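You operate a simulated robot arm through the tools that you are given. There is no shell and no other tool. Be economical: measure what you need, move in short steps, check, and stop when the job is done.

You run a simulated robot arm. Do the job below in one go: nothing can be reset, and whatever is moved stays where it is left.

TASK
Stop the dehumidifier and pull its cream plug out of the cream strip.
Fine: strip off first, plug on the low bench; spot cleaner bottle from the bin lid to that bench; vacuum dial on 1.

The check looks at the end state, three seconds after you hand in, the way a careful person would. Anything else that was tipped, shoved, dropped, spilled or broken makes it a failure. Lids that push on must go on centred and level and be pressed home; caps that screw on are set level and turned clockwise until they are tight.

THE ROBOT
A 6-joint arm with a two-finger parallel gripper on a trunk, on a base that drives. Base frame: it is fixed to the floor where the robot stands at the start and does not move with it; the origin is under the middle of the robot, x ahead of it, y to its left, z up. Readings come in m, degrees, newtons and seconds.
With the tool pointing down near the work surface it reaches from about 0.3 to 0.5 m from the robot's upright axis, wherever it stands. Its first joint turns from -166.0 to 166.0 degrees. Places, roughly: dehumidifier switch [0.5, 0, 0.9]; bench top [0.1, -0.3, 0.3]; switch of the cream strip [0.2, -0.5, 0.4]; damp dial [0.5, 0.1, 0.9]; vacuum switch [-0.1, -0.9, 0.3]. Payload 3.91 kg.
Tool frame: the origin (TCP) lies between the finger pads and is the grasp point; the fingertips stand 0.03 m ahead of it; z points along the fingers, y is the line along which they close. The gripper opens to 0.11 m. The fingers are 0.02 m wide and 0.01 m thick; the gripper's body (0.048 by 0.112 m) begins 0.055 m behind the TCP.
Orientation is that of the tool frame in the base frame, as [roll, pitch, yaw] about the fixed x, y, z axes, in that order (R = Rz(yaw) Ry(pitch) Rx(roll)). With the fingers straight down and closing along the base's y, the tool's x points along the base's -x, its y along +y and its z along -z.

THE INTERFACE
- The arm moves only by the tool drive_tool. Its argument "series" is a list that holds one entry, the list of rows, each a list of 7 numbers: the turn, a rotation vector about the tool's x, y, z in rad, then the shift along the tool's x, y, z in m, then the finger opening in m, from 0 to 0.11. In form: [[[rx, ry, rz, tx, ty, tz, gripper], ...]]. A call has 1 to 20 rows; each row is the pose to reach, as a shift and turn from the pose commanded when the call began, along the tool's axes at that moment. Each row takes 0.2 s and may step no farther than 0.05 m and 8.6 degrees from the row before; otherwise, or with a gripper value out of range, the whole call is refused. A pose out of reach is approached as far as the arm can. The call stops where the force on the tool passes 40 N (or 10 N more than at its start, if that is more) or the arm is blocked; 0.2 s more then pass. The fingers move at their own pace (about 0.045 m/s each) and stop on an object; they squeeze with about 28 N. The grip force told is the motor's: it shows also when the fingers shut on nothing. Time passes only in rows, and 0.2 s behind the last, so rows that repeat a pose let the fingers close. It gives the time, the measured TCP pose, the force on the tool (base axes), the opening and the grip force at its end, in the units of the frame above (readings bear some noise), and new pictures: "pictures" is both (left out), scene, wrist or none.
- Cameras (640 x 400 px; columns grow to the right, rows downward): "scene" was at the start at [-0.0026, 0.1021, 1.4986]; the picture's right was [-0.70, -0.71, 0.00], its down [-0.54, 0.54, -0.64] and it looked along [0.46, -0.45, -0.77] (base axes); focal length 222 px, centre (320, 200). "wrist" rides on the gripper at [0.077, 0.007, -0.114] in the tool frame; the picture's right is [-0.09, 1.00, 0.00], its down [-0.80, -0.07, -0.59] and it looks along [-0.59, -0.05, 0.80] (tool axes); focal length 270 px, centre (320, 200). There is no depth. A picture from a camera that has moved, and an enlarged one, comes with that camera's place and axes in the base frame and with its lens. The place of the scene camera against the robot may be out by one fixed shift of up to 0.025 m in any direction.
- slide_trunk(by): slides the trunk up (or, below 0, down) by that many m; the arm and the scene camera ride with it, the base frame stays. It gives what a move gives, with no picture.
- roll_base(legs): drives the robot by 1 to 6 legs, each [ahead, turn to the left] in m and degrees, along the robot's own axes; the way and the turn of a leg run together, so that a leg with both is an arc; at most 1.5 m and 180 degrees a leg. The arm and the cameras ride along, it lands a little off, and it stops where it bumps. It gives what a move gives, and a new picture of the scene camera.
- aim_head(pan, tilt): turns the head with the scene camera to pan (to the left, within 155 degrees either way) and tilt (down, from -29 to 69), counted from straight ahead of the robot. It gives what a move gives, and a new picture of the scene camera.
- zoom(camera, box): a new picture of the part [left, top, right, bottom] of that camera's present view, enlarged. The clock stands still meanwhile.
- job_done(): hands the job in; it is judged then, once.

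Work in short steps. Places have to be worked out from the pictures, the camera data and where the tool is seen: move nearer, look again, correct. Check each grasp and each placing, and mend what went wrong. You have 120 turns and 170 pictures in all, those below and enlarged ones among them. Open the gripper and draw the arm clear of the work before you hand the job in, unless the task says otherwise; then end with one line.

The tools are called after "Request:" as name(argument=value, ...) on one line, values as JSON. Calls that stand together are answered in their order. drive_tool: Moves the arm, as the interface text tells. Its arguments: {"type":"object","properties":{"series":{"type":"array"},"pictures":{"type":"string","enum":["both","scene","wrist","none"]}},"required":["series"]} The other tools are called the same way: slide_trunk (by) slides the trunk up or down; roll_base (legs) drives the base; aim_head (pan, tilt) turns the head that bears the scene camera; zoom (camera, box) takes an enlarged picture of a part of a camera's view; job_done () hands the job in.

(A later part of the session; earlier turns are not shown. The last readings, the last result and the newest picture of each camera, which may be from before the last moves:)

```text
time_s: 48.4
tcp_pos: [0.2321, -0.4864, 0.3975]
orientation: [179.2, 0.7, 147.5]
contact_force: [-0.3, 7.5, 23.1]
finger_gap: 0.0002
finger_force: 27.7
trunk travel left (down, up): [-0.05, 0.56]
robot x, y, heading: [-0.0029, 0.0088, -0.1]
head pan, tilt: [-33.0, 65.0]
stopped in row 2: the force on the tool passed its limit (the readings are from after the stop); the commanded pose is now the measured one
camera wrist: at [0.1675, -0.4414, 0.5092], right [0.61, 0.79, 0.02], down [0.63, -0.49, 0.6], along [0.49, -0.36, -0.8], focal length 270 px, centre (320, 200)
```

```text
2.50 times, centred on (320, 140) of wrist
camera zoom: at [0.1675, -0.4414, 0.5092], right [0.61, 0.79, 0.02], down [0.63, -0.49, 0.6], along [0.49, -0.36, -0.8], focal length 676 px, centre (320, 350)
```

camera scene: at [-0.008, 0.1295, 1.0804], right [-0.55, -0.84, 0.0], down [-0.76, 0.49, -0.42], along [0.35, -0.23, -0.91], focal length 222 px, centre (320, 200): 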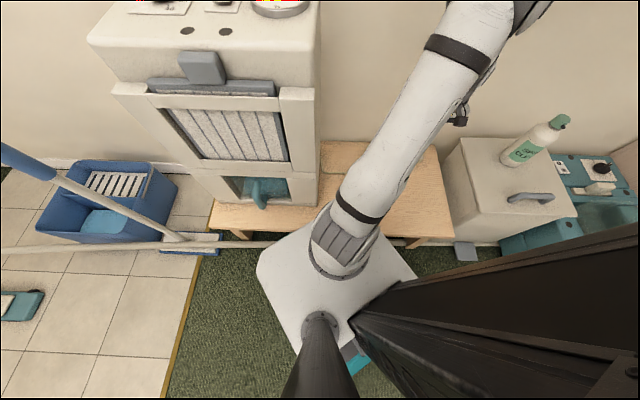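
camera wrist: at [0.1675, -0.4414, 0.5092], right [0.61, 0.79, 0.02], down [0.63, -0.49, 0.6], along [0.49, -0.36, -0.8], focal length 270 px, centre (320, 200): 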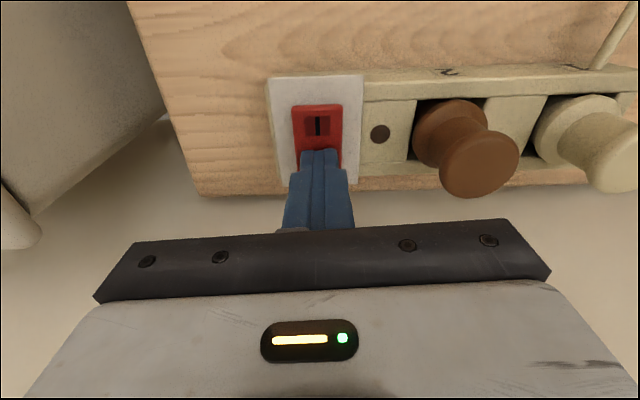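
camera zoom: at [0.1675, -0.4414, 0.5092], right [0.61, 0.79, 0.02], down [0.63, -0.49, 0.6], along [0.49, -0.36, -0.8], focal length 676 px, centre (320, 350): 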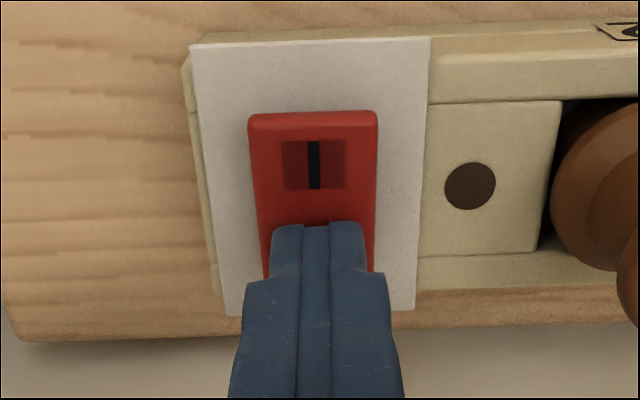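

One step was a hair too long; same move in finer rows.

Request:
drive_tool(series=[[[0, 0, 0, 0, 0, -0.04, 0.0], [0, 0, 0, 0, 0, -0.08, 0.0], [0, 0, 0, 0.001, 0.04, -0.08, 0.065], [0, 0, 0, 0.002, 0.08, -0.08, 0.065], [0, 0, 0, 0.003, 0.12, -0.08, 0.065], [0, 0, 0, 0.0035, 0.1506, -0.08, 0.065], [0, 0, 0, 0.0035, 0.1506, -0.08, 0.065]]])

Request:
zoom(camera="wrist", box=[160, 40, 480, 240])

```text
time_s: 50.0
tcp_pos: [0.3074, -0.3589, 0.478]
orientation: [178.9, 0.5, 147.6]
contact_force: [0.5, 0.0, 0.9]
finger_gap: 0.065
finger_force: 0.2
trunk travel left (down, up): [-0.05, 0.56]
robot x, y, heading: [0.0058, 0.0076, 0.1]
head pan, tilt: [-33.0, 65.0]
camera scene: at [-0.0079, 0.1291, 1.0805], right [-0.55, -0.84, 0.0], down [-0.76, 0.5, -0.42], along [0.35, -0.23, -0.91], focal length 222 px, centre (320, 200)
camera wrist: at [0.2438, -0.3135, 0.5903], right [0.61, 0.79, 0.02], down [0.63, -0.49, 0.6], along [0.49, -0.35, -0.8], focal length 270 px, centre (320, 200)
```

scene: 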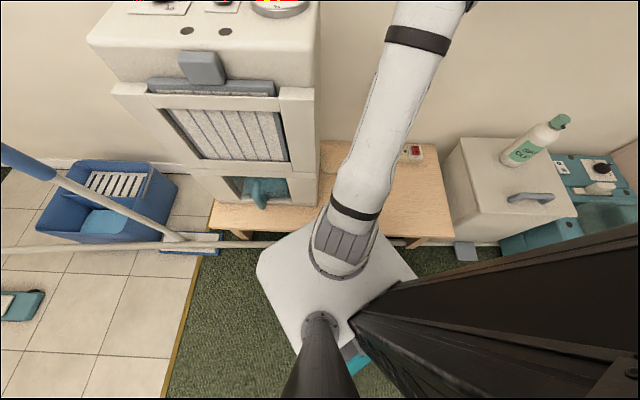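
wrist: 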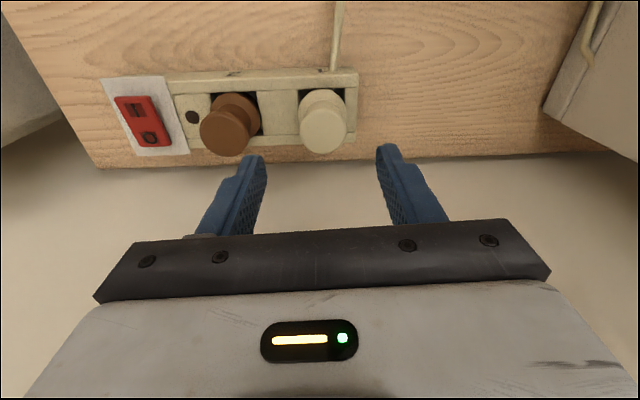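

```text
2.00 times, centred on (320, 140) of wrist
camera zoom: at [0.2438, -0.3135, 0.5903], right [0.61, 0.79, 0.02], down [0.63, -0.49, 0.6], along [0.49, -0.35, -0.8], focal length 541 px, centre (320, 320)
```

zoom: 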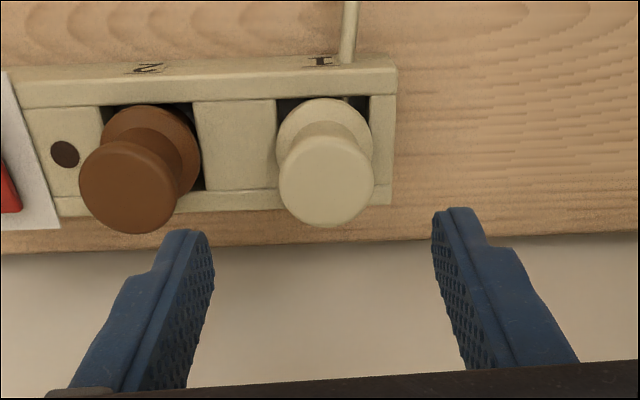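

Plug top confirmed at (0.3127, -0.356, 0.393). I centre and descend around it.

Request:
drive_tool(series=[[[0, 0, 0, -0.003, 0.005, 0.03, 0.065], [0, 0, 0, -0.003, 0.005, 0.055, 0.065], [0, 0, 0, -0.003, 0.005, 0.07, 0.065], [0, 0, 0, -0.003, 0.005, 0.078, 0.065], [0, 0, 0, -0.003, 0.005, 0.083, 0.065]]], pictures="wrist")

```text
time_s: 51.1
tcp_pos: [0.3136, -0.3553, 0.3937]
orientation: [179.0, 0.5, 147.6]
contact_force: [-0.6, -0.3, 0.5]
finger_gap: 0.0649
finger_force: 0.1
trunk travel left (down, up): [-0.05, 0.56]
robot x, y, heading: [0.0001, 0.0116, 0.0]
head pan, tilt: [-33.0, 65.0]
camera wrist: at [0.2503, -0.3095, 0.5066], right [0.61, 0.79, 0.02], down [0.63, -0.49, 0.6], along [0.49, -0.35, -0.8], focal length 270 px, centre (320, 200)
```

wrist: 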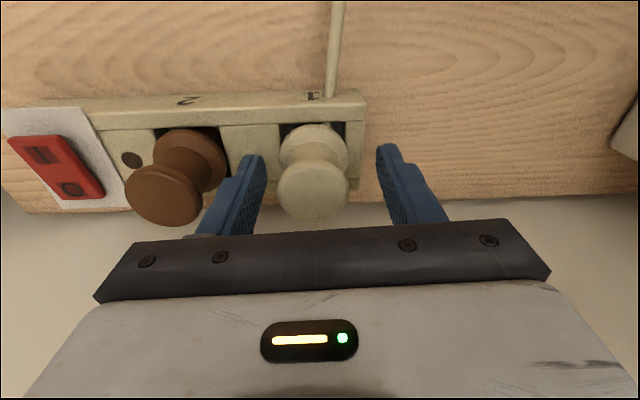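

Centred around the plug. Close the fingers.

Request:
drive_tool(series=[[[0, 0, 0, 0, -0.003, 0, 0.0], [0, 0, 0, 0, -0.003, 0, 0.0], [0, 0, 0, 0, -0.003, 0, 0.0], [0, 0, 0, 0, -0.003, 0, 0.0], [0, 0, 0, 0, -0.003, 0, 0.0]]], pictures="wrist")

```text
time_s: 52.4
tcp_pos: [0.3113, -0.3578, 0.3952]
orientation: [179.2, 0.5, 147.6]
contact_force: [0.2, -0.9, 9.9]
finger_gap: 0.0348
finger_force: 27.6
trunk travel left (down, up): [-0.05, 0.56]
robot x, y, heading: [-0.003, 0.0107, -0.3]
head pan, tilt: [-33.0, 65.0]
camera wrist: at [0.2489, -0.3123, 0.5075], right [0.61, 0.79, 0.02], down [0.63, -0.49, 0.6], along [0.49, -0.36, -0.8], focal length 270 px, centre (320, 200)
```

wrist: 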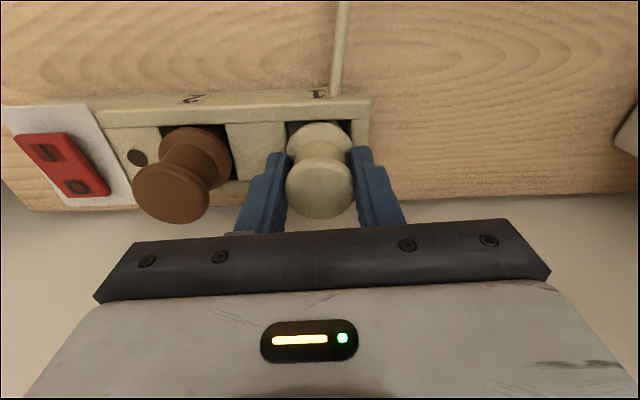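

Gripped at 0.035. Pull straight up.

Request:
drive_tool(series=[[[0, 0, 0, 0, 0, -0.005, 0.0], [0, 0, 0, 0, 0, -0.01, 0.0], [0, 0, 0, 0, 0, -0.015, 0.0], [0, 0, 0, 0, 0, -0.02, 0.0], [0, 0, 0, 0, 0, -0.03, 0.0], [0, 0, 0, 0, 0, -0.045, 0.0], [0, 0, 0, 0, 0, -0.06, 0.0]]], pictures="wrist")

```text
time_s: 54.0
tcp_pos: [0.3123, -0.3585, 0.4537]
orientation: [178.9, 0.5, 147.6]
contact_force: [-0.2, 0.3, -1.8]
finger_gap: 0.035
finger_force: 27.7
trunk travel left (down, up): [-0.05, 0.56]
robot x, y, heading: [-0.0021, 0.0082, -0.3]
head pan, tilt: [-33.0, 65.0]
camera wrist: at [0.2485, -0.3131, 0.5665], right [0.61, 0.79, 0.02], down [0.63, -0.49, 0.6], along [0.49, -0.35, -0.8], focal length 270 px, centre (320, 200)
```

wrist: 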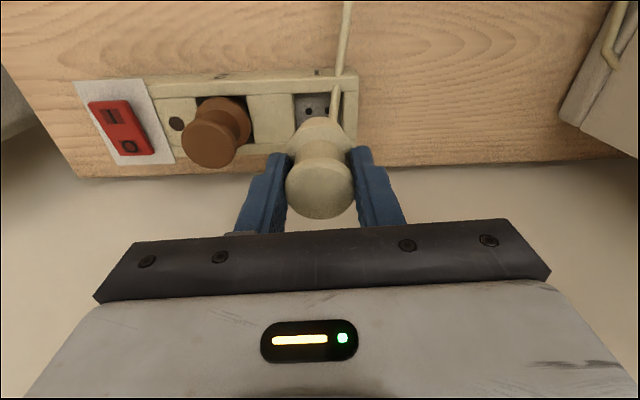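

The plug is out with its cord attached. I carry it 0.11 m towards the front of the bench.

Request:
drive_tool(series=[[[0, 0, 0, 0.03, 0.005, 0, 0.0], [0, 0, 0, 0.06, 0.01, 0, 0.0], [0, 0, 0, 0.09, 0.015, 0, 0.0], [0, 0, 0, 0.11, 0.02, 0, 0.0], [0, 0, 0, 0.11, 0.02, 0.02, 0.0], [0, 0, 0, 0.11, 0.02, 0.04, 0.0]]])

```text
time_s: 55.4
tcp_pos: [0.2294, -0.2823, 0.4137]
orientation: [179.1, 0.5, 147.5]
contact_force: [-0.4, 0.4, -1.2]
finger_gap: 0.0346
finger_force: 28.1
trunk travel left (down, up): [-0.05, 0.56]
robot x, y, heading: [0.0022, 0.0084, 0.0]
head pan, tilt: [-33.0, 65.0]
camera scene: at [-0.008, 0.1293, 1.0805], right [-0.55, -0.84, 0.0], down [-0.76, 0.49, -0.42], along [0.35, -0.23, -0.91], focal length 222 px, centre (320, 200)
camera wrist: at [0.1662, -0.2363, 0.5255], right [0.61, 0.79, 0.02], down [0.63, -0.49, 0.6], along [0.49, -0.35, -0.8], focal length 270 px, centre (320, 200)
```

scene: 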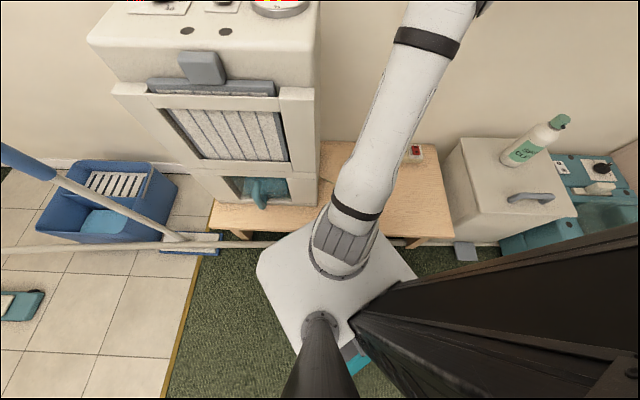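
wrist: 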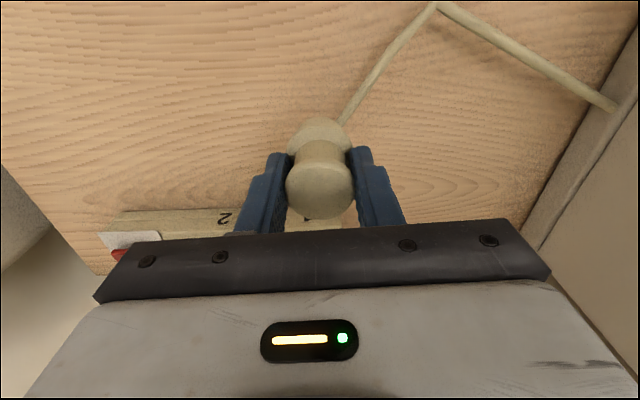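

Lowering until the plug touches the bench.

Request:
drive_tool(series=[[[0, 0, 0, 0, 0, 0.01, 0.0], [0, 0, 0, 0, 0, 0.02, 0.0], [0, 0, 0, 0, 0, 0.03, 0.0], [0, 0, 0, 0, 0, 0.036, 0.0], [0, 0, 0, 0, 0, 0.042, 0.0], [0, 0, 0, 0, 0, 0.048, 0.0], [0, 0, 0, 0, 0, 0.054, 0.0], [0, 0, 0, 0, 0, 0.06, 0.0]]], pictures="wrist")

```text
time_s: 56.5
tcp_pos: [0.2292, -0.2814, 0.3777]
orientation: [179.1, 0.7, 147.6]
contact_force: [-3.3, 5.6, 36.0]
finger_gap: 0.0346
finger_force: 27.5
trunk travel left (down, up): [-0.05, 0.56]
robot x, y, heading: [-0.0009, 0.0081, -0.1]
head pan, tilt: [-33.0, 65.0]
stopped in row 5: the force on the tool passed its limit (the readings are from after the stop); the commanded pose is now the measured one
camera wrist: at [0.1667, -0.2358, 0.4904], right [0.61, 0.79, 0.02], down [0.63, -0.49, 0.6], along [0.49, -0.36, -0.8], focal length 270 px, centre (320, 200)
```

wrist: 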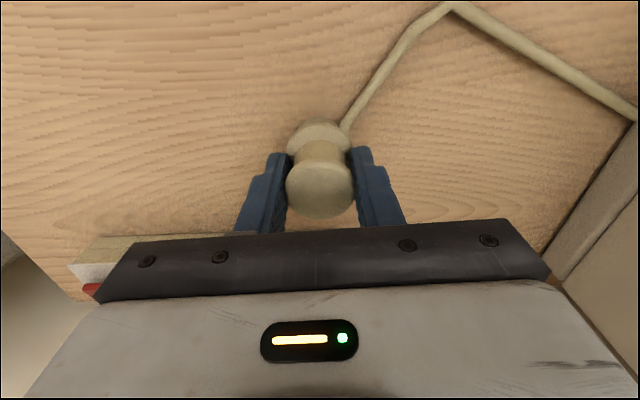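

It's on the bench. I release: relieve 1–2 mm, open, then rise straight.

Request:
drive_tool(series=[[[0, 0, 0, 0, 0, -0.001, 0.0], [0, 0, 0, 0, 0, -0.001, 0.045], [0, 0, 0, 0, 0, -0.001, 0.06], [0, 0, 0, 0, 0, -0.001, 0.07], [0, 0, 0, 0, 0, -0.02, 0.07], [0, 0, 0, 0, 0, -0.05, 0.07], [0, 0, 0, 0, 0, -0.1, 0.07]]], pictures="wrist")

```text
time_s: 58.1
tcp_pos: [0.2295, -0.2836, 0.4765]
orientation: [179.0, 0.6, 147.6]
contact_force: [0.5, -0.3, -0.1]
finger_gap: 0.0699
finger_force: 0.1
trunk travel left (down, up): [-0.05, 0.56]
robot x, y, heading: [-0.0011, 0.0048, 0.2]
head pan, tilt: [-33.0, 65.0]
camera wrist: at [0.1662, -0.2378, 0.5892], right [0.61, 0.79, 0.02], down [0.63, -0.5, 0.6], along [0.49, -0.35, -0.8], focal length 270 px, centre (320, 200)
```

wrist: 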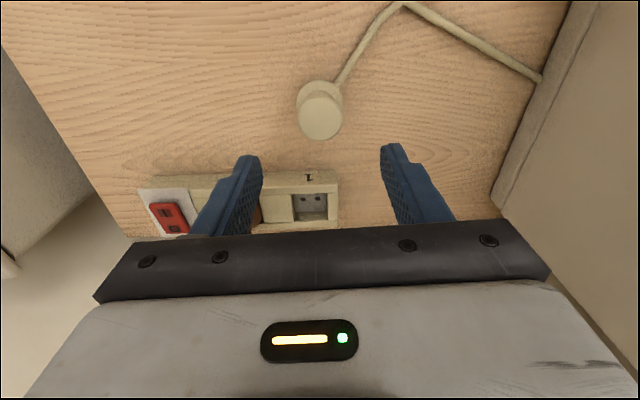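

The plug stands on the bench, strip off. Next the bottle: it's too far from here (≈0.72 m), so I raise the arm and drive to a stand in front of the bin via the free floor.

Request:
drive_tool(series=[[[0, 0, 0, 0.01, 0, -0.05, 0.07], [0, 0, 0, 0.02, 0, -0.095, 0.07], [0, 0, 0, 0.03, 0, -0.14, 0.07], [0, 0, 0, 0.03, 0, -0.18, 0.07], [0, 0, 0, 0.03, 0, -0.22, 0.07]]], pictures="none")

Request:
roll_base(legs=[[-0.3, 0], [0, 25.6], [-0.328, 0], [0, -58.6]])

Request:
aim_head(pan=-10, tilt=45)

```text
refused: row 1 steps farther than a row can; nothing moved
```

```text
time_s: 65.8
tcp_pos: [-0.5641, -0.5074, 0.4771]
orientation: [179.0, 0.6, 114.8]
contact_force: [0.6, 0.5, -0.1]
finger_gap: 0.0702
finger_force: 0.1
trunk travel left (down, up): [-0.05, 0.56]
robot x, y, heading: [-0.5976, -0.1352, -32.3]
head pan, tilt: [-33.0, 65.0]
camera scene: at [-0.5379, -0.0181, 1.0805], right [-0.91, -0.42, 0.0], down [-0.38, 0.82, -0.42], along [0.18, -0.38, -0.91], focal length 222 px, centre (320, 200)
```

scene: 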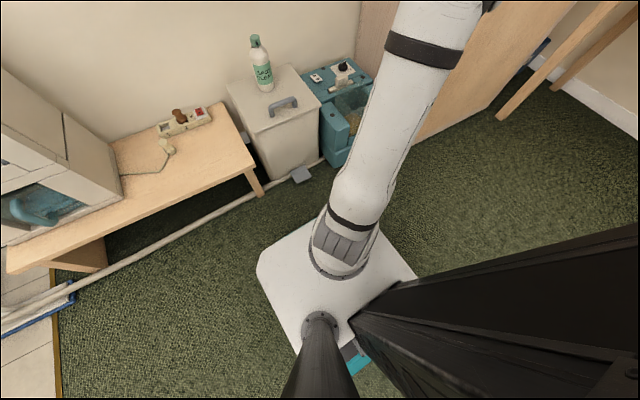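

```text
time_s: 66.7
tcp_pos: [-0.5641, -0.5069, 0.4768]
orientation: [179.0, 0.6, 114.8]
contact_force: [-0.5, -0.5, 0.4]
finger_gap: 0.0701
finger_force: 0.0
trunk travel left (down, up): [-0.05, 0.56]
robot x, y, heading: [-0.5959, -0.133, -32.5]
head pan, tilt: [-10.0, 45.0]
camera scene: at [-0.5033, -0.0177, 1.1054], right [-0.67, -0.74, 0.0], down [-0.52, 0.48, -0.71], along [0.52, -0.48, -0.71], focal length 222 px, centre (320, 200)
```

scene: 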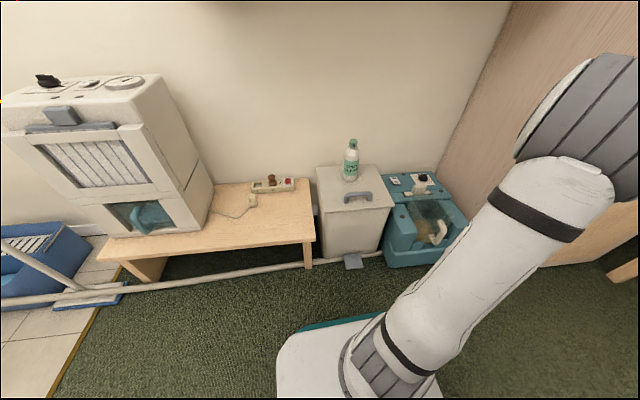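

The arm raise was refused but the drive went through without contact. I inspect the scene now.

Request:
zoom(camera="scene", box=[210, 130, 350, 230])

Request:
zoom(camera="scene", box=[310, 130, 480, 275])

```text
4.00 times, centred on (280, 180) of scene
camera zoom: at [-0.5033, -0.0177, 1.1054], right [-0.67, -0.74, 0.0], down [-0.52, 0.48, -0.71], along [0.52, -0.48, -0.71], focal length 888 px, centre (480, 280)
```

zoom: 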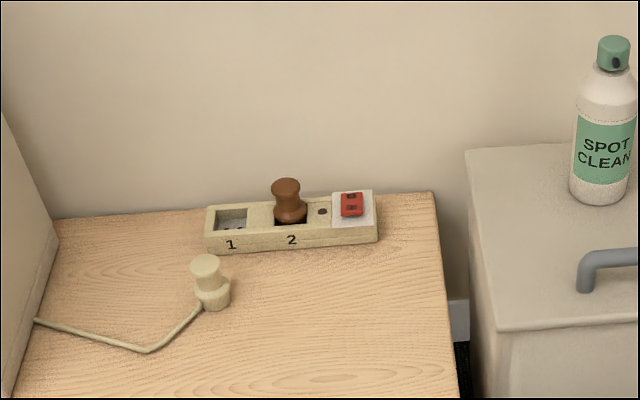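

```text
2.76 times, centred on (395, 202) of scene
camera zoom: at [-0.5033, -0.0177, 1.1054], right [-0.67, -0.74, 0.0], down [-0.52, 0.48, -0.71], along [0.52, -0.48, -0.71], focal length 612 px, centre (113, 193)
```

zoom: 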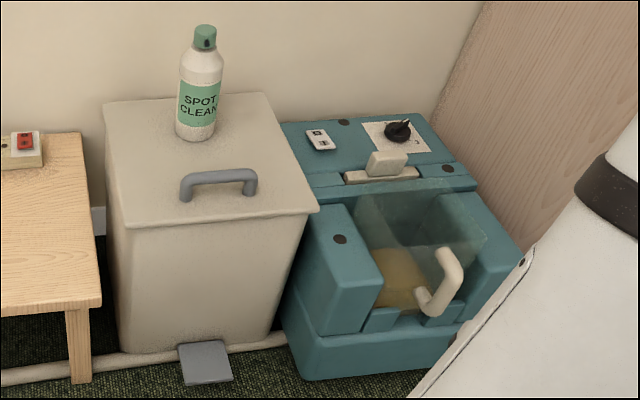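

Plug stands neatly on the bench; bottle and vacuum look good from here. I raise the arm, square it to the wall and then drive forward.

Request:
drive_tool(series=[[[0, 0, -0.1, -0.003, 0.025, -0.03, 0.08], [0, 0, -0.2, -0.006, 0.05, -0.06, 0.08], [0, 0, -0.3, -0.008, 0.08, -0.09, 0.08], [0, 0, -0.4, -0.01, 0.11, -0.12, 0.08], [0, 0, -0.5, -0.013, 0.14, -0.15, 0.08], [0, 0, -0.576, -0.016, 0.163, -0.18, 0.08]]], pictures="none")

```text
time_s: 68.1
tcp_pos: [-0.4128, -0.4518, 0.6599]
orientation: [179.5, 1.0, 147.8]
contact_force: [-0.1, -0.7, 0.2]
finger_gap: 0.08
finger_force: 0.0
trunk travel left (down, up): [-0.05, 0.56]
robot x, y, heading: [-0.5966, -0.132, -32.4]
head pan, tilt: [-10.0, 45.0]
```

Now forward 0.23 m towards the bin.

Request:
roll_base(legs=[[0.23, 0]])

Request:
zoom(camera="wrist", box=[0, 0, 640, 400])

```text
time_s: 69.8
tcp_pos: [-0.2183, -0.5759, 0.6588]
orientation: [179.5, 0.9, 147.7]
contact_force: [-0.2, -0.4, 0.1]
finger_gap: 0.0799
finger_force: 0.2
trunk travel left (down, up): [-0.05, 0.56]
robot x, y, heading: [-0.4014, -0.2616, -32.8]
head pan, tilt: [-10.0, 45.0]
camera scene: at [-0.3083, -0.1412, 1.1055], right [-0.67, -0.74, 0.0], down [-0.52, 0.48, -0.71], along [0.52, -0.48, -0.71], focal length 222 px, centre (320, 200)
```

scene: 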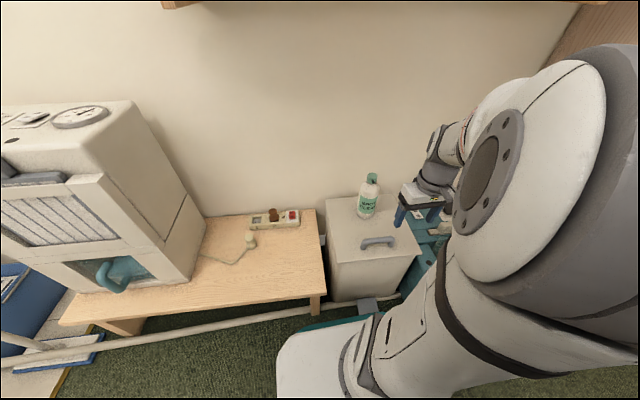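

```text
1.00 times, centred on (320, 200) of wrist
camera zoom: at [-0.2804, -0.5291, 0.7708], right [0.61, 0.8, 0.01], down [0.63, -0.49, 0.61], along [0.49, -0.36, -0.79], focal length 270 px, centre (320, 200)
```

zoom: 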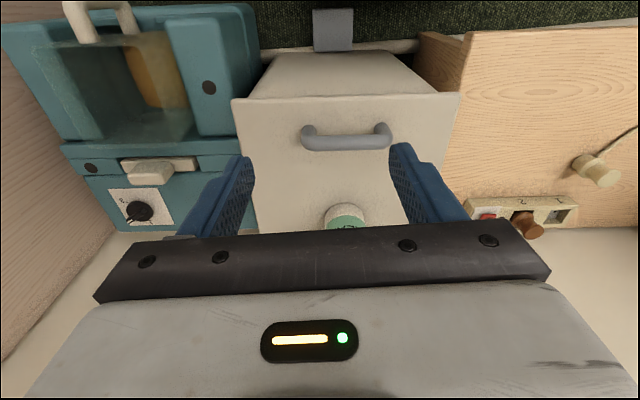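

The bottle base shows near (0.01, -0.69) behind the palm. I go up and forward to see it from above.

Request:
drive_tool(series=[[[0, 0, 0, 0, 0, -0.045, 0.08], [0, 0, 0, -0.015, 0.005, -0.09, 0.08], [0, 0, 0, -0.04, 0.01, -0.13, 0.08], [0, 0, 0, -0.08, 0.015, -0.14, 0.08], [0, 0, 0, -0.125, 0.02, -0.14, 0.08], [0, 0, 0, -0.17, 0.02, -0.14, 0.08]]])

```text
time_s: 71.2
tcp_pos: [-0.0658, -0.6487, 0.803]
orientation: [179.6, 1.0, 147.8]
contact_force: [-1.0, 0.5, 1.1]
finger_gap: 0.0801
finger_force: 0.0
trunk travel left (down, up): [-0.05, 0.56]
robot x, y, heading: [-0.3992, -0.2585, -32.7]
head pan, tilt: [-10.0, 45.0]
camera scene: at [-0.3086, -0.1409, 1.1055], right [-0.67, -0.74, 0.0], down [-0.52, 0.48, -0.71], along [0.52, -0.48, -0.71], focal length 222 px, centre (320, 200)
camera wrist: at [-0.1288, -0.6018, 0.9143], right [0.61, 0.8, 0.01], down [0.63, -0.49, 0.61], along [0.49, -0.36, -0.79], focal length 270 px, centre (320, 200)
```

scene: 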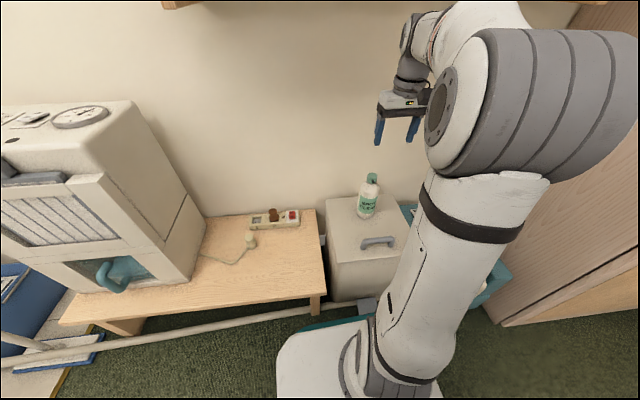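
wrist: 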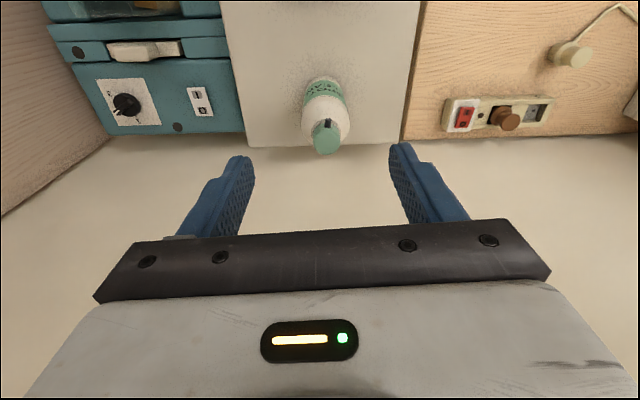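

Bottle at about (-0.004, -0.6845), top z ≈ 0.597. I move above it and come down to just above the cap.

Request:
drive_tool(series=[[[0, 0, 0, -0.036, 0.001, 0, 0.08], [0, 0, 0, -0.0716, 0.0026, 0, 0.08], [0, 0, 0, -0.0716, 0.0026, 0.05, 0.08], [0, 0, 0, -0.0716, 0.0026, 0.1, 0.08], [0, 0, 0, -0.0716, 0.0026, 0.143, 0.08]]])

Request:
zoom(camera="scene", box=[320, 100, 460, 240])

```text
time_s: 72.4
tcp_pos: [-0.0011, -0.6851, 0.6609]
orientation: [179.5, 1.0, 147.8]
contact_force: [0.0, -0.2, -0.1]
finger_gap: 0.0801
finger_force: 0.1
trunk travel left (down, up): [-0.05, 0.56]
robot x, y, heading: [-0.4043, -0.2623, -32.2]
head pan, tilt: [-10.0, 45.0]
camera scene: at [-0.3083, -0.1411, 1.1055], right [-0.67, -0.74, 0.0], down [-0.52, 0.48, -0.71], along [0.52, -0.48, -0.71], focal length 222 px, centre (320, 200)
camera wrist: at [-0.0645, -0.6386, 0.7732], right [0.61, 0.8, 0.01], down [0.63, -0.48, 0.61], along [0.49, -0.36, -0.79], focal length 270 px, centre (320, 200)
```

scene: 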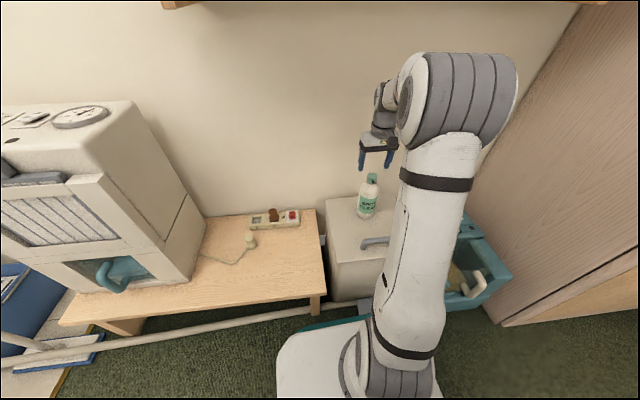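
wrist: 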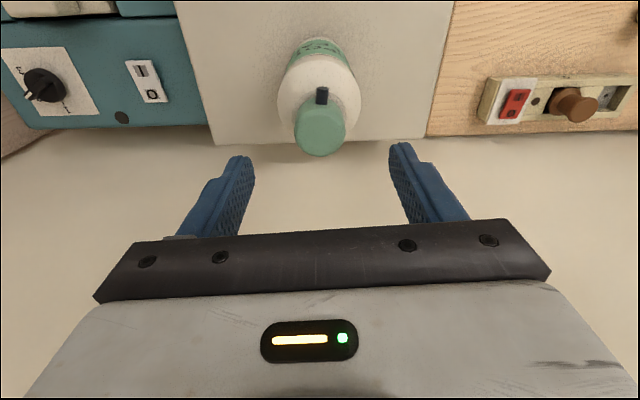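

```text
2.86 times, centred on (390, 170) of scene
camera zoom: at [-0.3083, -0.1411, 1.1055], right [-0.67, -0.74, 0.0], down [-0.52, 0.48, -0.71], along [0.52, -0.48, -0.71], focal length 634 px, centre (120, 286)
```

zoom: 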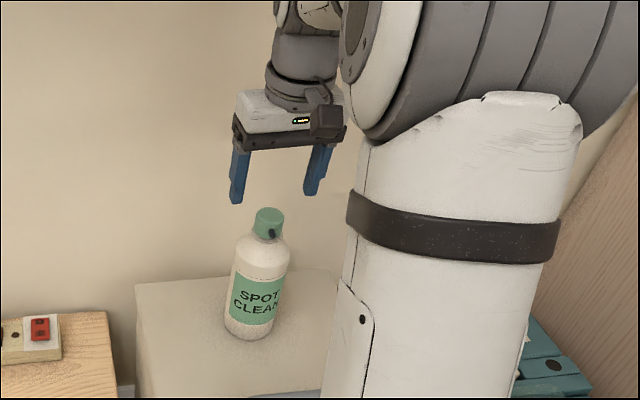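

Cap centred; descend so the pads span the cap and close.

Request:
drive_tool(series=[[[0, 0, 0, 0.005, 0, 0.03, 0.08], [0, 0, 0, 0.005, 0, 0.06, 0.08], [0, 0, 0, 0.005, 0, 0.078, 0.08], [0, 0, 0, 0.005, 0, 0.078, 0.08]]])

Request:
zoom(camera="scene", box=[320, 130, 420, 230])

```text
time_s: 73.4
tcp_pos: [-0.0028, -0.6839, 0.5833]
orientation: [179.4, 1.0, 147.8]
contact_force: [-0.4, 0.6, 0.4]
finger_gap: 0.0803
finger_force: 0.1
trunk travel left (down, up): [-0.05, 0.56]
robot x, y, heading: [-0.4018, -0.2608, -32.5]
head pan, tilt: [-10.0, 45.0]
camera scene: at [-0.3081, -0.1413, 1.1055], right [-0.67, -0.74, 0.0], down [-0.52, 0.48, -0.71], along [0.52, -0.48, -0.71], focal length 222 px, centre (320, 200)
camera wrist: at [-0.0663, -0.6363, 0.6944], right [0.61, 0.8, 0.01], down [0.63, -0.49, 0.61], along [0.49, -0.36, -0.79], focal length 270 px, centre (320, 200)
```

scene: 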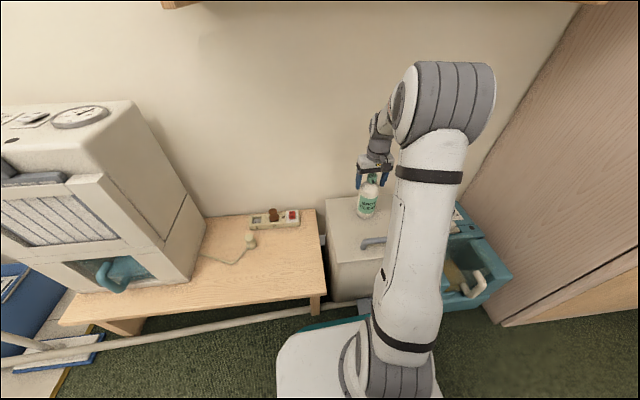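
wrist: 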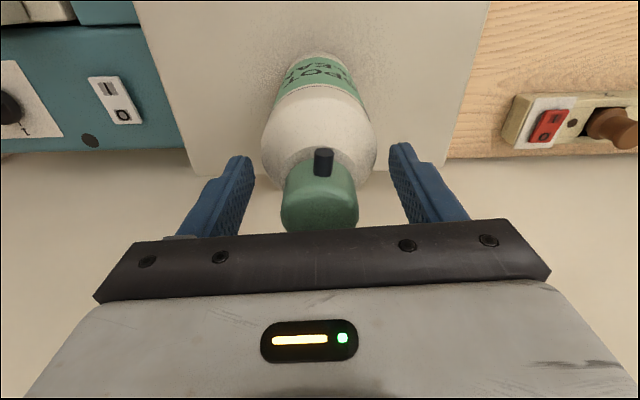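

```text
4.00 times, centred on (370, 180) of scene
camera zoom: at [-0.3081, -0.1413, 1.1055], right [-0.67, -0.74, 0.0], down [-0.52, 0.48, -0.71], along [0.52, -0.48, -0.71], focal length 888 px, centre (120, 280)
```

zoom: 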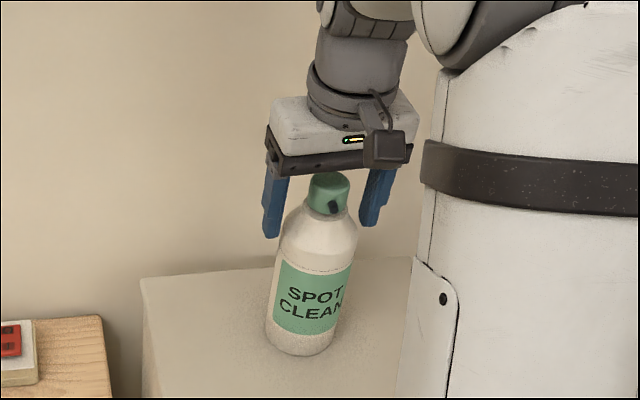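

Tips reach down to the shoulder; I raise 14 mm so the pads clamp only the cap, then close.

Request:
drive_tool(series=[[[0, 0, 0, 0, 0, -0.014, 0.08], [0, 0, 0, 0, 0, -0.014, 0.04], [0, 0, 0, 0, 0, -0.014, 0.0], [0, 0, 0, 0, 0, -0.014, 0.0], [0, 0, 0, 0, 0, -0.014, 0.0], [0, 0, 0, 0, 0, -0.014, 0.0]]], pictures="wrist")

Request:
zoom(camera="scene", box=[320, 130, 420, 230])

```text
time_s: 74.8
tcp_pos: [-0.0042, -0.6826, 0.5966]
orientation: [179.5, 1.1, 147.8]
contact_force: [-0.6, 0.0, 7.6]
finger_gap: 0.0546
finger_force: 27.8
trunk travel left (down, up): [-0.05, 0.56]
robot x, y, heading: [-0.4037, -0.2588, -32.4]
head pan, tilt: [-10.0, 45.0]
camera wrist: at [-0.0671, -0.6361, 0.7092], right [0.61, 0.8, 0.01], down [0.63, -0.48, 0.61], along [0.49, -0.36, -0.79], focal length 270 px, centre (320, 200)
```

wrist: 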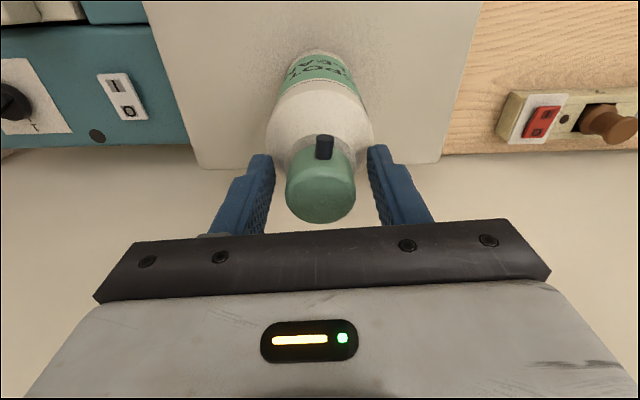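

```text
4.00 times, centred on (370, 180) of scene
camera zoom: at [-0.3085, -0.1409, 1.1055], right [-0.67, -0.74, 0.0], down [-0.52, 0.48, -0.71], along [0.52, -0.48, -0.71], focal length 888 px, centre (120, 280)
```

zoom: 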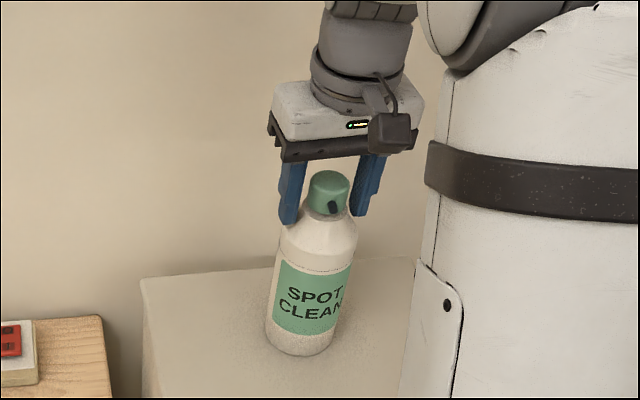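

The fingers stopped at 0.055, on the body's edge. I reopen, go lower, and grip the body top instead.

Request:
drive_tool(series=[[[0, 0, 0, 0, 0, 0, 0.08], [0, 0, 0, 0, 0, 0, 0.08], [0, 0, 0, 0, 0, 0.012, 0.08], [0, 0, 0, 0, 0, 0.018, 0.08], [0, 0, 0, 0, 0, 0.022, 0.08], [0, 0, 0, 0, 0, 0.022, 0.04], [0, 0, 0, 0, 0, 0.022, 0.0], [0, 0, 0, 0, 0, 0.022, 0.0], [0, 0, 0, 0, 0, 0.022, 0.0]]], pictures="wrist")

Request:
zoom(camera="scene", box=[320, 130, 420, 230])

```text
time_s: 76.8
tcp_pos: [-0.0033, -0.683, 0.5746]
orientation: [179.6, 1.0, 147.7]
contact_force: [0.9, 0.6, -0.7]
finger_gap: 0.0665
finger_force: 27.4
trunk travel left (down, up): [-0.05, 0.56]
robot x, y, heading: [-0.4063, -0.2586, -32.4]
head pan, tilt: [-10.0, 45.0]
camera wrist: at [-0.0664, -0.6364, 0.6861], right [0.61, 0.8, 0.01], down [0.63, -0.49, 0.61], along [0.49, -0.36, -0.79], focal length 270 px, centre (320, 200)
```

wrist: 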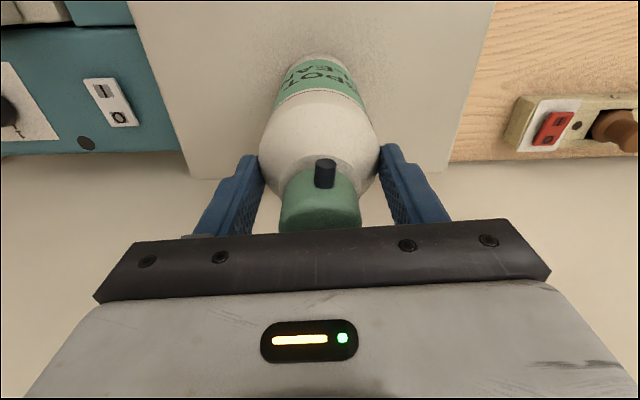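

```text
4.00 times, centred on (370, 180) of scene
camera zoom: at [-0.308, -0.1414, 1.1055], right [-0.67, -0.74, 0.0], down [-0.52, 0.48, -0.71], along [0.52, -0.48, -0.71], focal length 888 px, centre (120, 280)
```

zoom: 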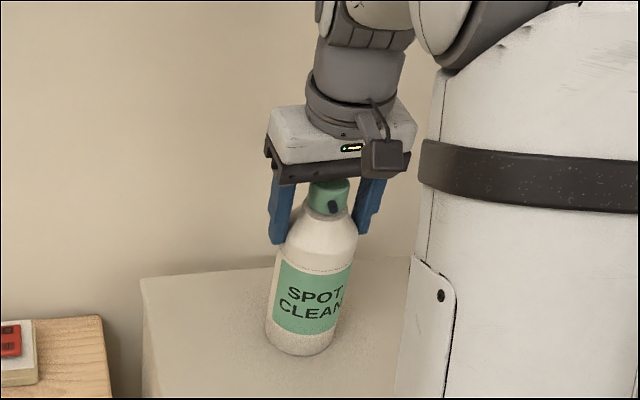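

Now on the full body width (0.0665), but only with the tips; I go 7 mm deeper before lifting.

Request:
drive_tool(series=[[[0, 0, 0, 0, 0, 0, 0.085], [0, 0, 0, 0, 0, 0, 0.085], [0, 0, 0, 0, 0, 0.004, 0.085], [0, 0, 0, 0, 0, 0.007, 0.085], [0, 0, 0, 0, 0, 0.007, 0.04], [0, 0, 0, 0, 0, 0.007, 0.0], [0, 0, 0, 0, 0, 0.007, 0.0], [0, 0, 0, 0, 0, 0.007, 0.0]]], pictures="none")

```text
time_s: 78.6
tcp_pos: [-0.0038, -0.6834, 0.5671]
orientation: [179.5, 0.9, 147.8]
contact_force: [0.3, 0.1, 0.2]
finger_gap: 0.0666
finger_force: 28.4
trunk travel left (down, up): [-0.05, 0.56]
robot x, y, heading: [-0.4029, -0.2569, -32.2]
head pan, tilt: [-10.0, 45.0]
```

Firm on the cylinder. Lift 6 cm and check.

Request:
drive_tool(series=[[[0, 0, 0, 0, 0, -0.01, 0.0], [0, 0, 0, 0, 0, -0.03, 0.0], [0, 0, 0, 0, 0, -0.06, 0.0], [0, 0, 0, 0, 0, -0.08, 0.0]]])

```text
time_s: 79.6
tcp_pos: [-0.0056, -0.6839, 0.6468]
orientation: [179.6, 1.1, 147.8]
contact_force: [-1.2, -0.3, -4.3]
finger_gap: 0.0667
finger_force: 27.6
trunk travel left (down, up): [-0.05, 0.56]
robot x, y, heading: [-0.4007, -0.2548, -32.6]
head pan, tilt: [-10.0, 45.0]
camera scene: at [-0.3078, -0.1416, 1.1055], right [-0.67, -0.74, 0.0], down [-0.52, 0.48, -0.71], along [0.52, -0.48, -0.71], focal length 222 px, centre (320, 200)
camera wrist: at [-0.068, -0.6367, 0.759], right [0.61, 0.8, 0.01], down [0.63, -0.49, 0.61], along [0.49, -0.36, -0.79], focal length 270 px, centre (320, 200)
```

scene: 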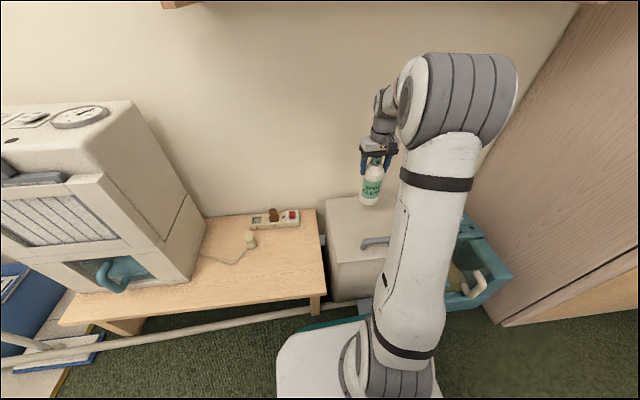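
wrist: 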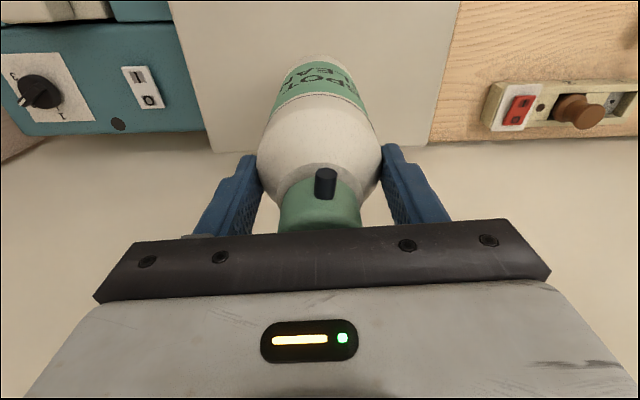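

Bottle held firmly. I carry it over to the bench, to about (0.114, -0.373), clear of plug and strip.

Request:
drive_tool(series=[[[0, 0, 0, 0.008, 0.041, 0, 0.0], [0, 0, 0, 0.016, 0.082, 0, 0.0], [0, 0, 0, 0.024, 0.123, 0, 0.0], [0, 0, 0, 0.032, 0.164, 0, 0.0], [0, 0, 0, 0.04, 0.205, 0, 0.0], [0, 0, 0, 0.048, 0.246, 0, 0.0], [0, 0, 0, 0.056, 0.287, 0, 0.0], [0, 0, 0, 0.064, 0.327, 0, 0.0], [0, 0, 0, 0.064, 0.327, 0.05, 0.0], [0, 0, 0, 0.064, 0.327, 0.09, 0.0]]])

```text
time_s: 81.8
tcp_pos: [0.1178, -0.3728, 0.5585]
orientation: [179.5, 1.0, 147.8]
contact_force: [-0.2, -0.5, -3.1]
finger_gap: 0.0666
finger_force: 27.7
trunk travel left (down, up): [-0.05, 0.56]
robot x, y, heading: [-0.4016, -0.2588, -32.5]
head pan, tilt: [-10.0, 45.0]
camera scene: at [-0.3082, -0.1412, 1.1055], right [-0.67, -0.74, 0.0], down [-0.52, 0.48, -0.71], along [0.52, -0.48, -0.71], focal length 222 px, centre (320, 200)
camera wrist: at [0.0539, -0.3256, 0.6704], right [0.61, 0.8, 0.01], down [0.63, -0.49, 0.61], along [0.49, -0.36, -0.79], focal length 270 px, centre (320, 200)
```

scene: 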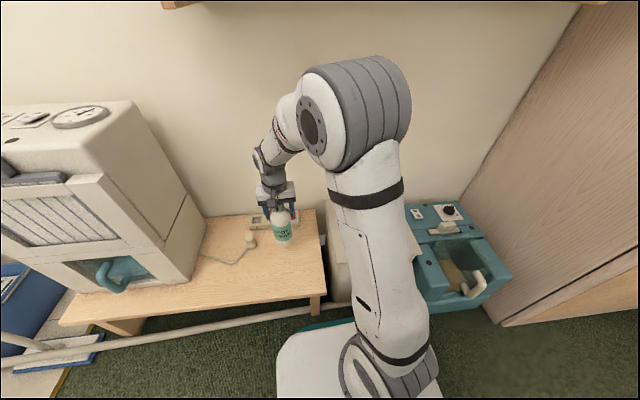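
wrist: 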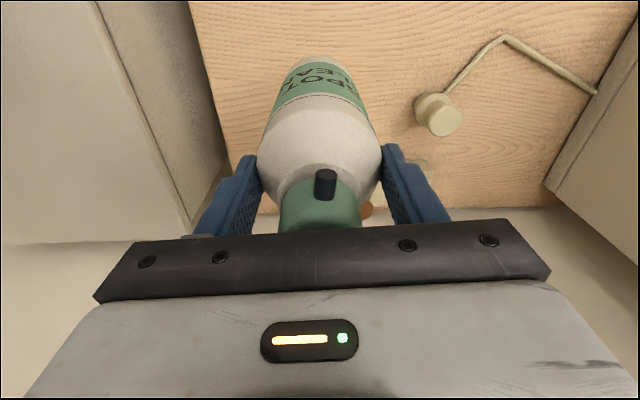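

Position is good. I lower in small steps until it touches the bench.

Request:
drive_tool(series=[[[0, 0, 0, 0, 0, 0.015, 0.0], [0, 0, 0, 0, 0, 0.03, 0.0], [0, 0, 0, 0, 0, 0.036, 0.0], [0, 0, 0, 0, 0, 0.042, 0.0], [0, 0, 0, 0, 0, 0.048, 0.0], [0, 0, 0, 0, 0, 0.053, 0.0], [0, 0, 0, 0, 0, 0.058, 0.0], [0, 0, 0, 0, 0, 0.063, 0.0], [0, 0, 0, 0, 0, 0.068, 0.0]]], pictures="none")

```text
time_s: 83.8
tcp_pos: [0.1184, -0.3728, 0.4899]
orientation: [179.6, 1.0, 147.8]
contact_force: [0.3, 0.9, -3.6]
finger_gap: 0.0667
finger_force: 28.3
trunk travel left (down, up): [-0.05, 0.56]
robot x, y, heading: [-0.4003, -0.262, -32.3]
head pan, tilt: [-10.0, 45.0]
```

Not yet; continue.

Request:
drive_tool(series=[[[0, 0, 0, 0, 0, 0.005, 0.0], [0, 0, 0, 0, 0, 0.01, 0.0], [0, 0, 0, 0, 0, 0.014, 0.0], [0, 0, 0, 0, 0, 0.018, 0.0], [0, 0, 0, 0, 0, 0.022, 0.0], [0, 0, 0, 0, 0, 0.026, 0.0], [0, 0, 0, 0, 0, 0.03, 0.0], [0, 0, 0, 0, 0, 0.034, 0.0], [0, 0, 0, 0, 0, 0.038, 0.0]]], pictures="none")

```text
time_s: 85.5
tcp_pos: [0.1198, -0.373, 0.4647]
orientation: [179.4, 1.5, 147.8]
contact_force: [-10.0, 1.4, 25.1]
finger_gap: 0.0664
finger_force: 28.2
trunk travel left (down, up): [-0.05, 0.56]
robot x, y, heading: [-0.4011, -0.2557, -32.4]
head pan, tilt: [-10.0, 45.0]
stopped in row 8: the force on the tool passed its limit (the readings are from after the stop); the commanded pose is now the measured one
```

Touched down. Relieve, open, and rise straight up.

Request:
drive_tool(series=[[[0, 0, 0, 0, 0, -0.002, 0.0], [0, 0, 0, 0, 0, -0.002, 0.075], [0, 0, 0, 0, 0, -0.002, 0.085], [0, 0, 0, 0, 0, -0.002, 0.09], [0, 0, 0, 0, 0, -0.04, 0.09], [0, 0, 0, 0, 0, -0.085, 0.09], [0, 0, 0, 0, 0, -0.13, 0.09], [0, 0, 0, 0, 0, -0.175, 0.09], [0, 0, 0, 0, 0, -0.22, 0.09]]])

```text
time_s: 87.5
tcp_pos: [0.116, -0.3725, 0.6829]
orientation: [179.4, 1.3, 147.8]
contact_force: [0.8, 0.1, -0.6]
finger_gap: 0.09
finger_force: 0.1
trunk travel left (down, up): [-0.05, 0.56]
robot x, y, heading: [-0.4008, -0.2567, -32.5]
head pan, tilt: [-10.0, 45.0]
camera scene: at [-0.3079, -0.1413, 1.1054], right [-0.67, -0.74, 0.0], down [-0.52, 0.48, -0.71], along [0.52, -0.48, -0.71], focal length 222 px, centre (320, 200)
camera wrist: at [0.0511, -0.3259, 0.7945], right [0.6, 0.8, 0.01], down [0.63, -0.48, 0.61], along [0.49, -0.36, -0.79], focal length 270 px, centre (320, 200)
```

scene: 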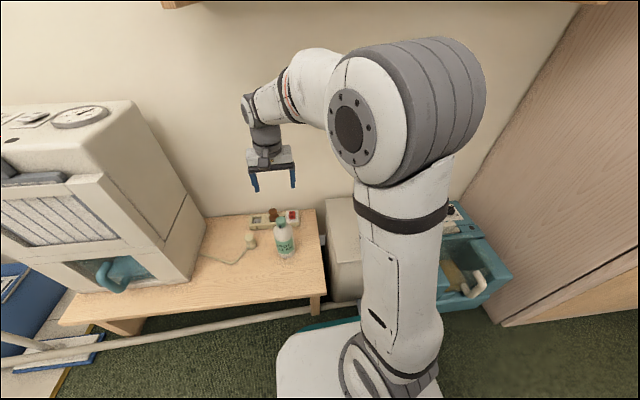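
wrist: 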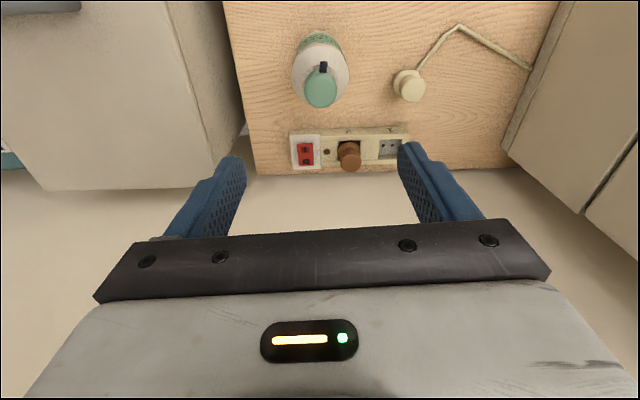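

Bottle stands on the bench. Dial triangulates to about (-0.224, -1.027, 0.35). I retract the arm and then drive to a stand in front of the vacuum.

Request:
drive_tool(series=[[[0, 0, 0, 0.03, -0.02, -0.01, 0.09], [0, 0, 0, 0.06, -0.045, -0.02, 0.09], [0, 0, 0, 0.09, -0.07, -0.03, 0.09], [0, 0, 0, 0.12, -0.1, -0.03, 0.09]]], pictures="none")

```text
time_s: 88.5
tcp_pos: [-0.04, -0.3941, 0.7101]
orientation: [179.4, 1.3, 147.8]
contact_force: [0.7, -0.1, 0.7]
finger_gap: 0.09
finger_force: 0.1
trunk travel left (down, up): [-0.05, 0.56]
robot x, y, heading: [-0.4025, -0.2609, -32.3]
head pan, tilt: [-10.0, 45.0]
```

Request:
roll_base(legs=[[-0.25, 0], [0, -90], [0.366, 0], [0, 90]])

Request:
aim_head(pan=-15, tilt=50)

```text
time_s: 100.0
tcp_pos: [-0.4606, -0.5785, 0.7102]
orientation: [179.4, 1.4, 145.9]
contact_force: [-0.1, 0.0, -0.1]
finger_gap: 0.0898
finger_force: 0.0
trunk travel left (down, up): [-0.05, 0.56]
robot x, y, heading: [-0.8215, -0.4374, -34.8]
head pan, tilt: [-10.0, 45.0]
camera scene: at [-0.7247, -0.3244, 1.1055], right [-0.7, -0.71, 0.0], down [-0.5, 0.5, -0.71], along [0.5, -0.5, -0.71], focal length 222 px, centre (320, 200)
```

scene: 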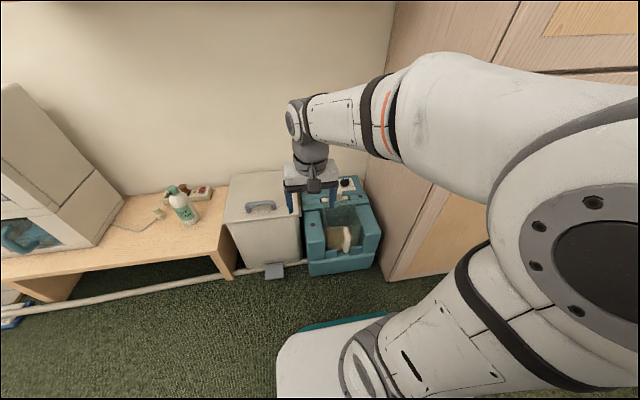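

```text
time_s: 100.7
tcp_pos: [-0.4615, -0.5779, 0.7091]
orientation: [179.4, 1.3, 145.8]
contact_force: [-0.2, -0.1, -0.1]
finger_gap: 0.09
finger_force: 0.1
trunk travel left (down, up): [-0.05, 0.56]
robot x, y, heading: [-0.8244, -0.437, -34.7]
head pan, tilt: [-15.0, 50.0]
camera scene: at [-0.7326, -0.3259, 1.0986], right [-0.76, -0.65, 0.0], down [-0.5, 0.58, -0.64], along [0.42, -0.49, -0.77], focal length 222 px, centre (320, 200)
```

scene: 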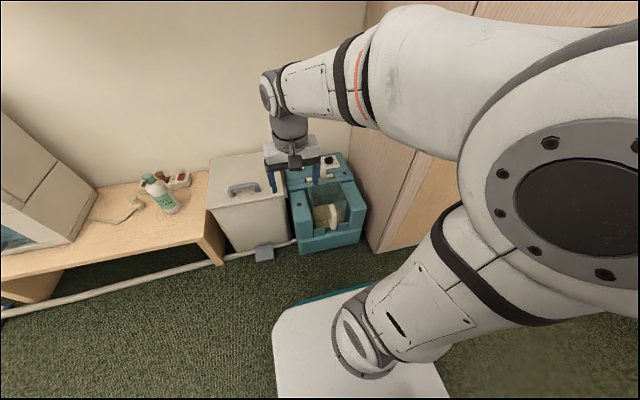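

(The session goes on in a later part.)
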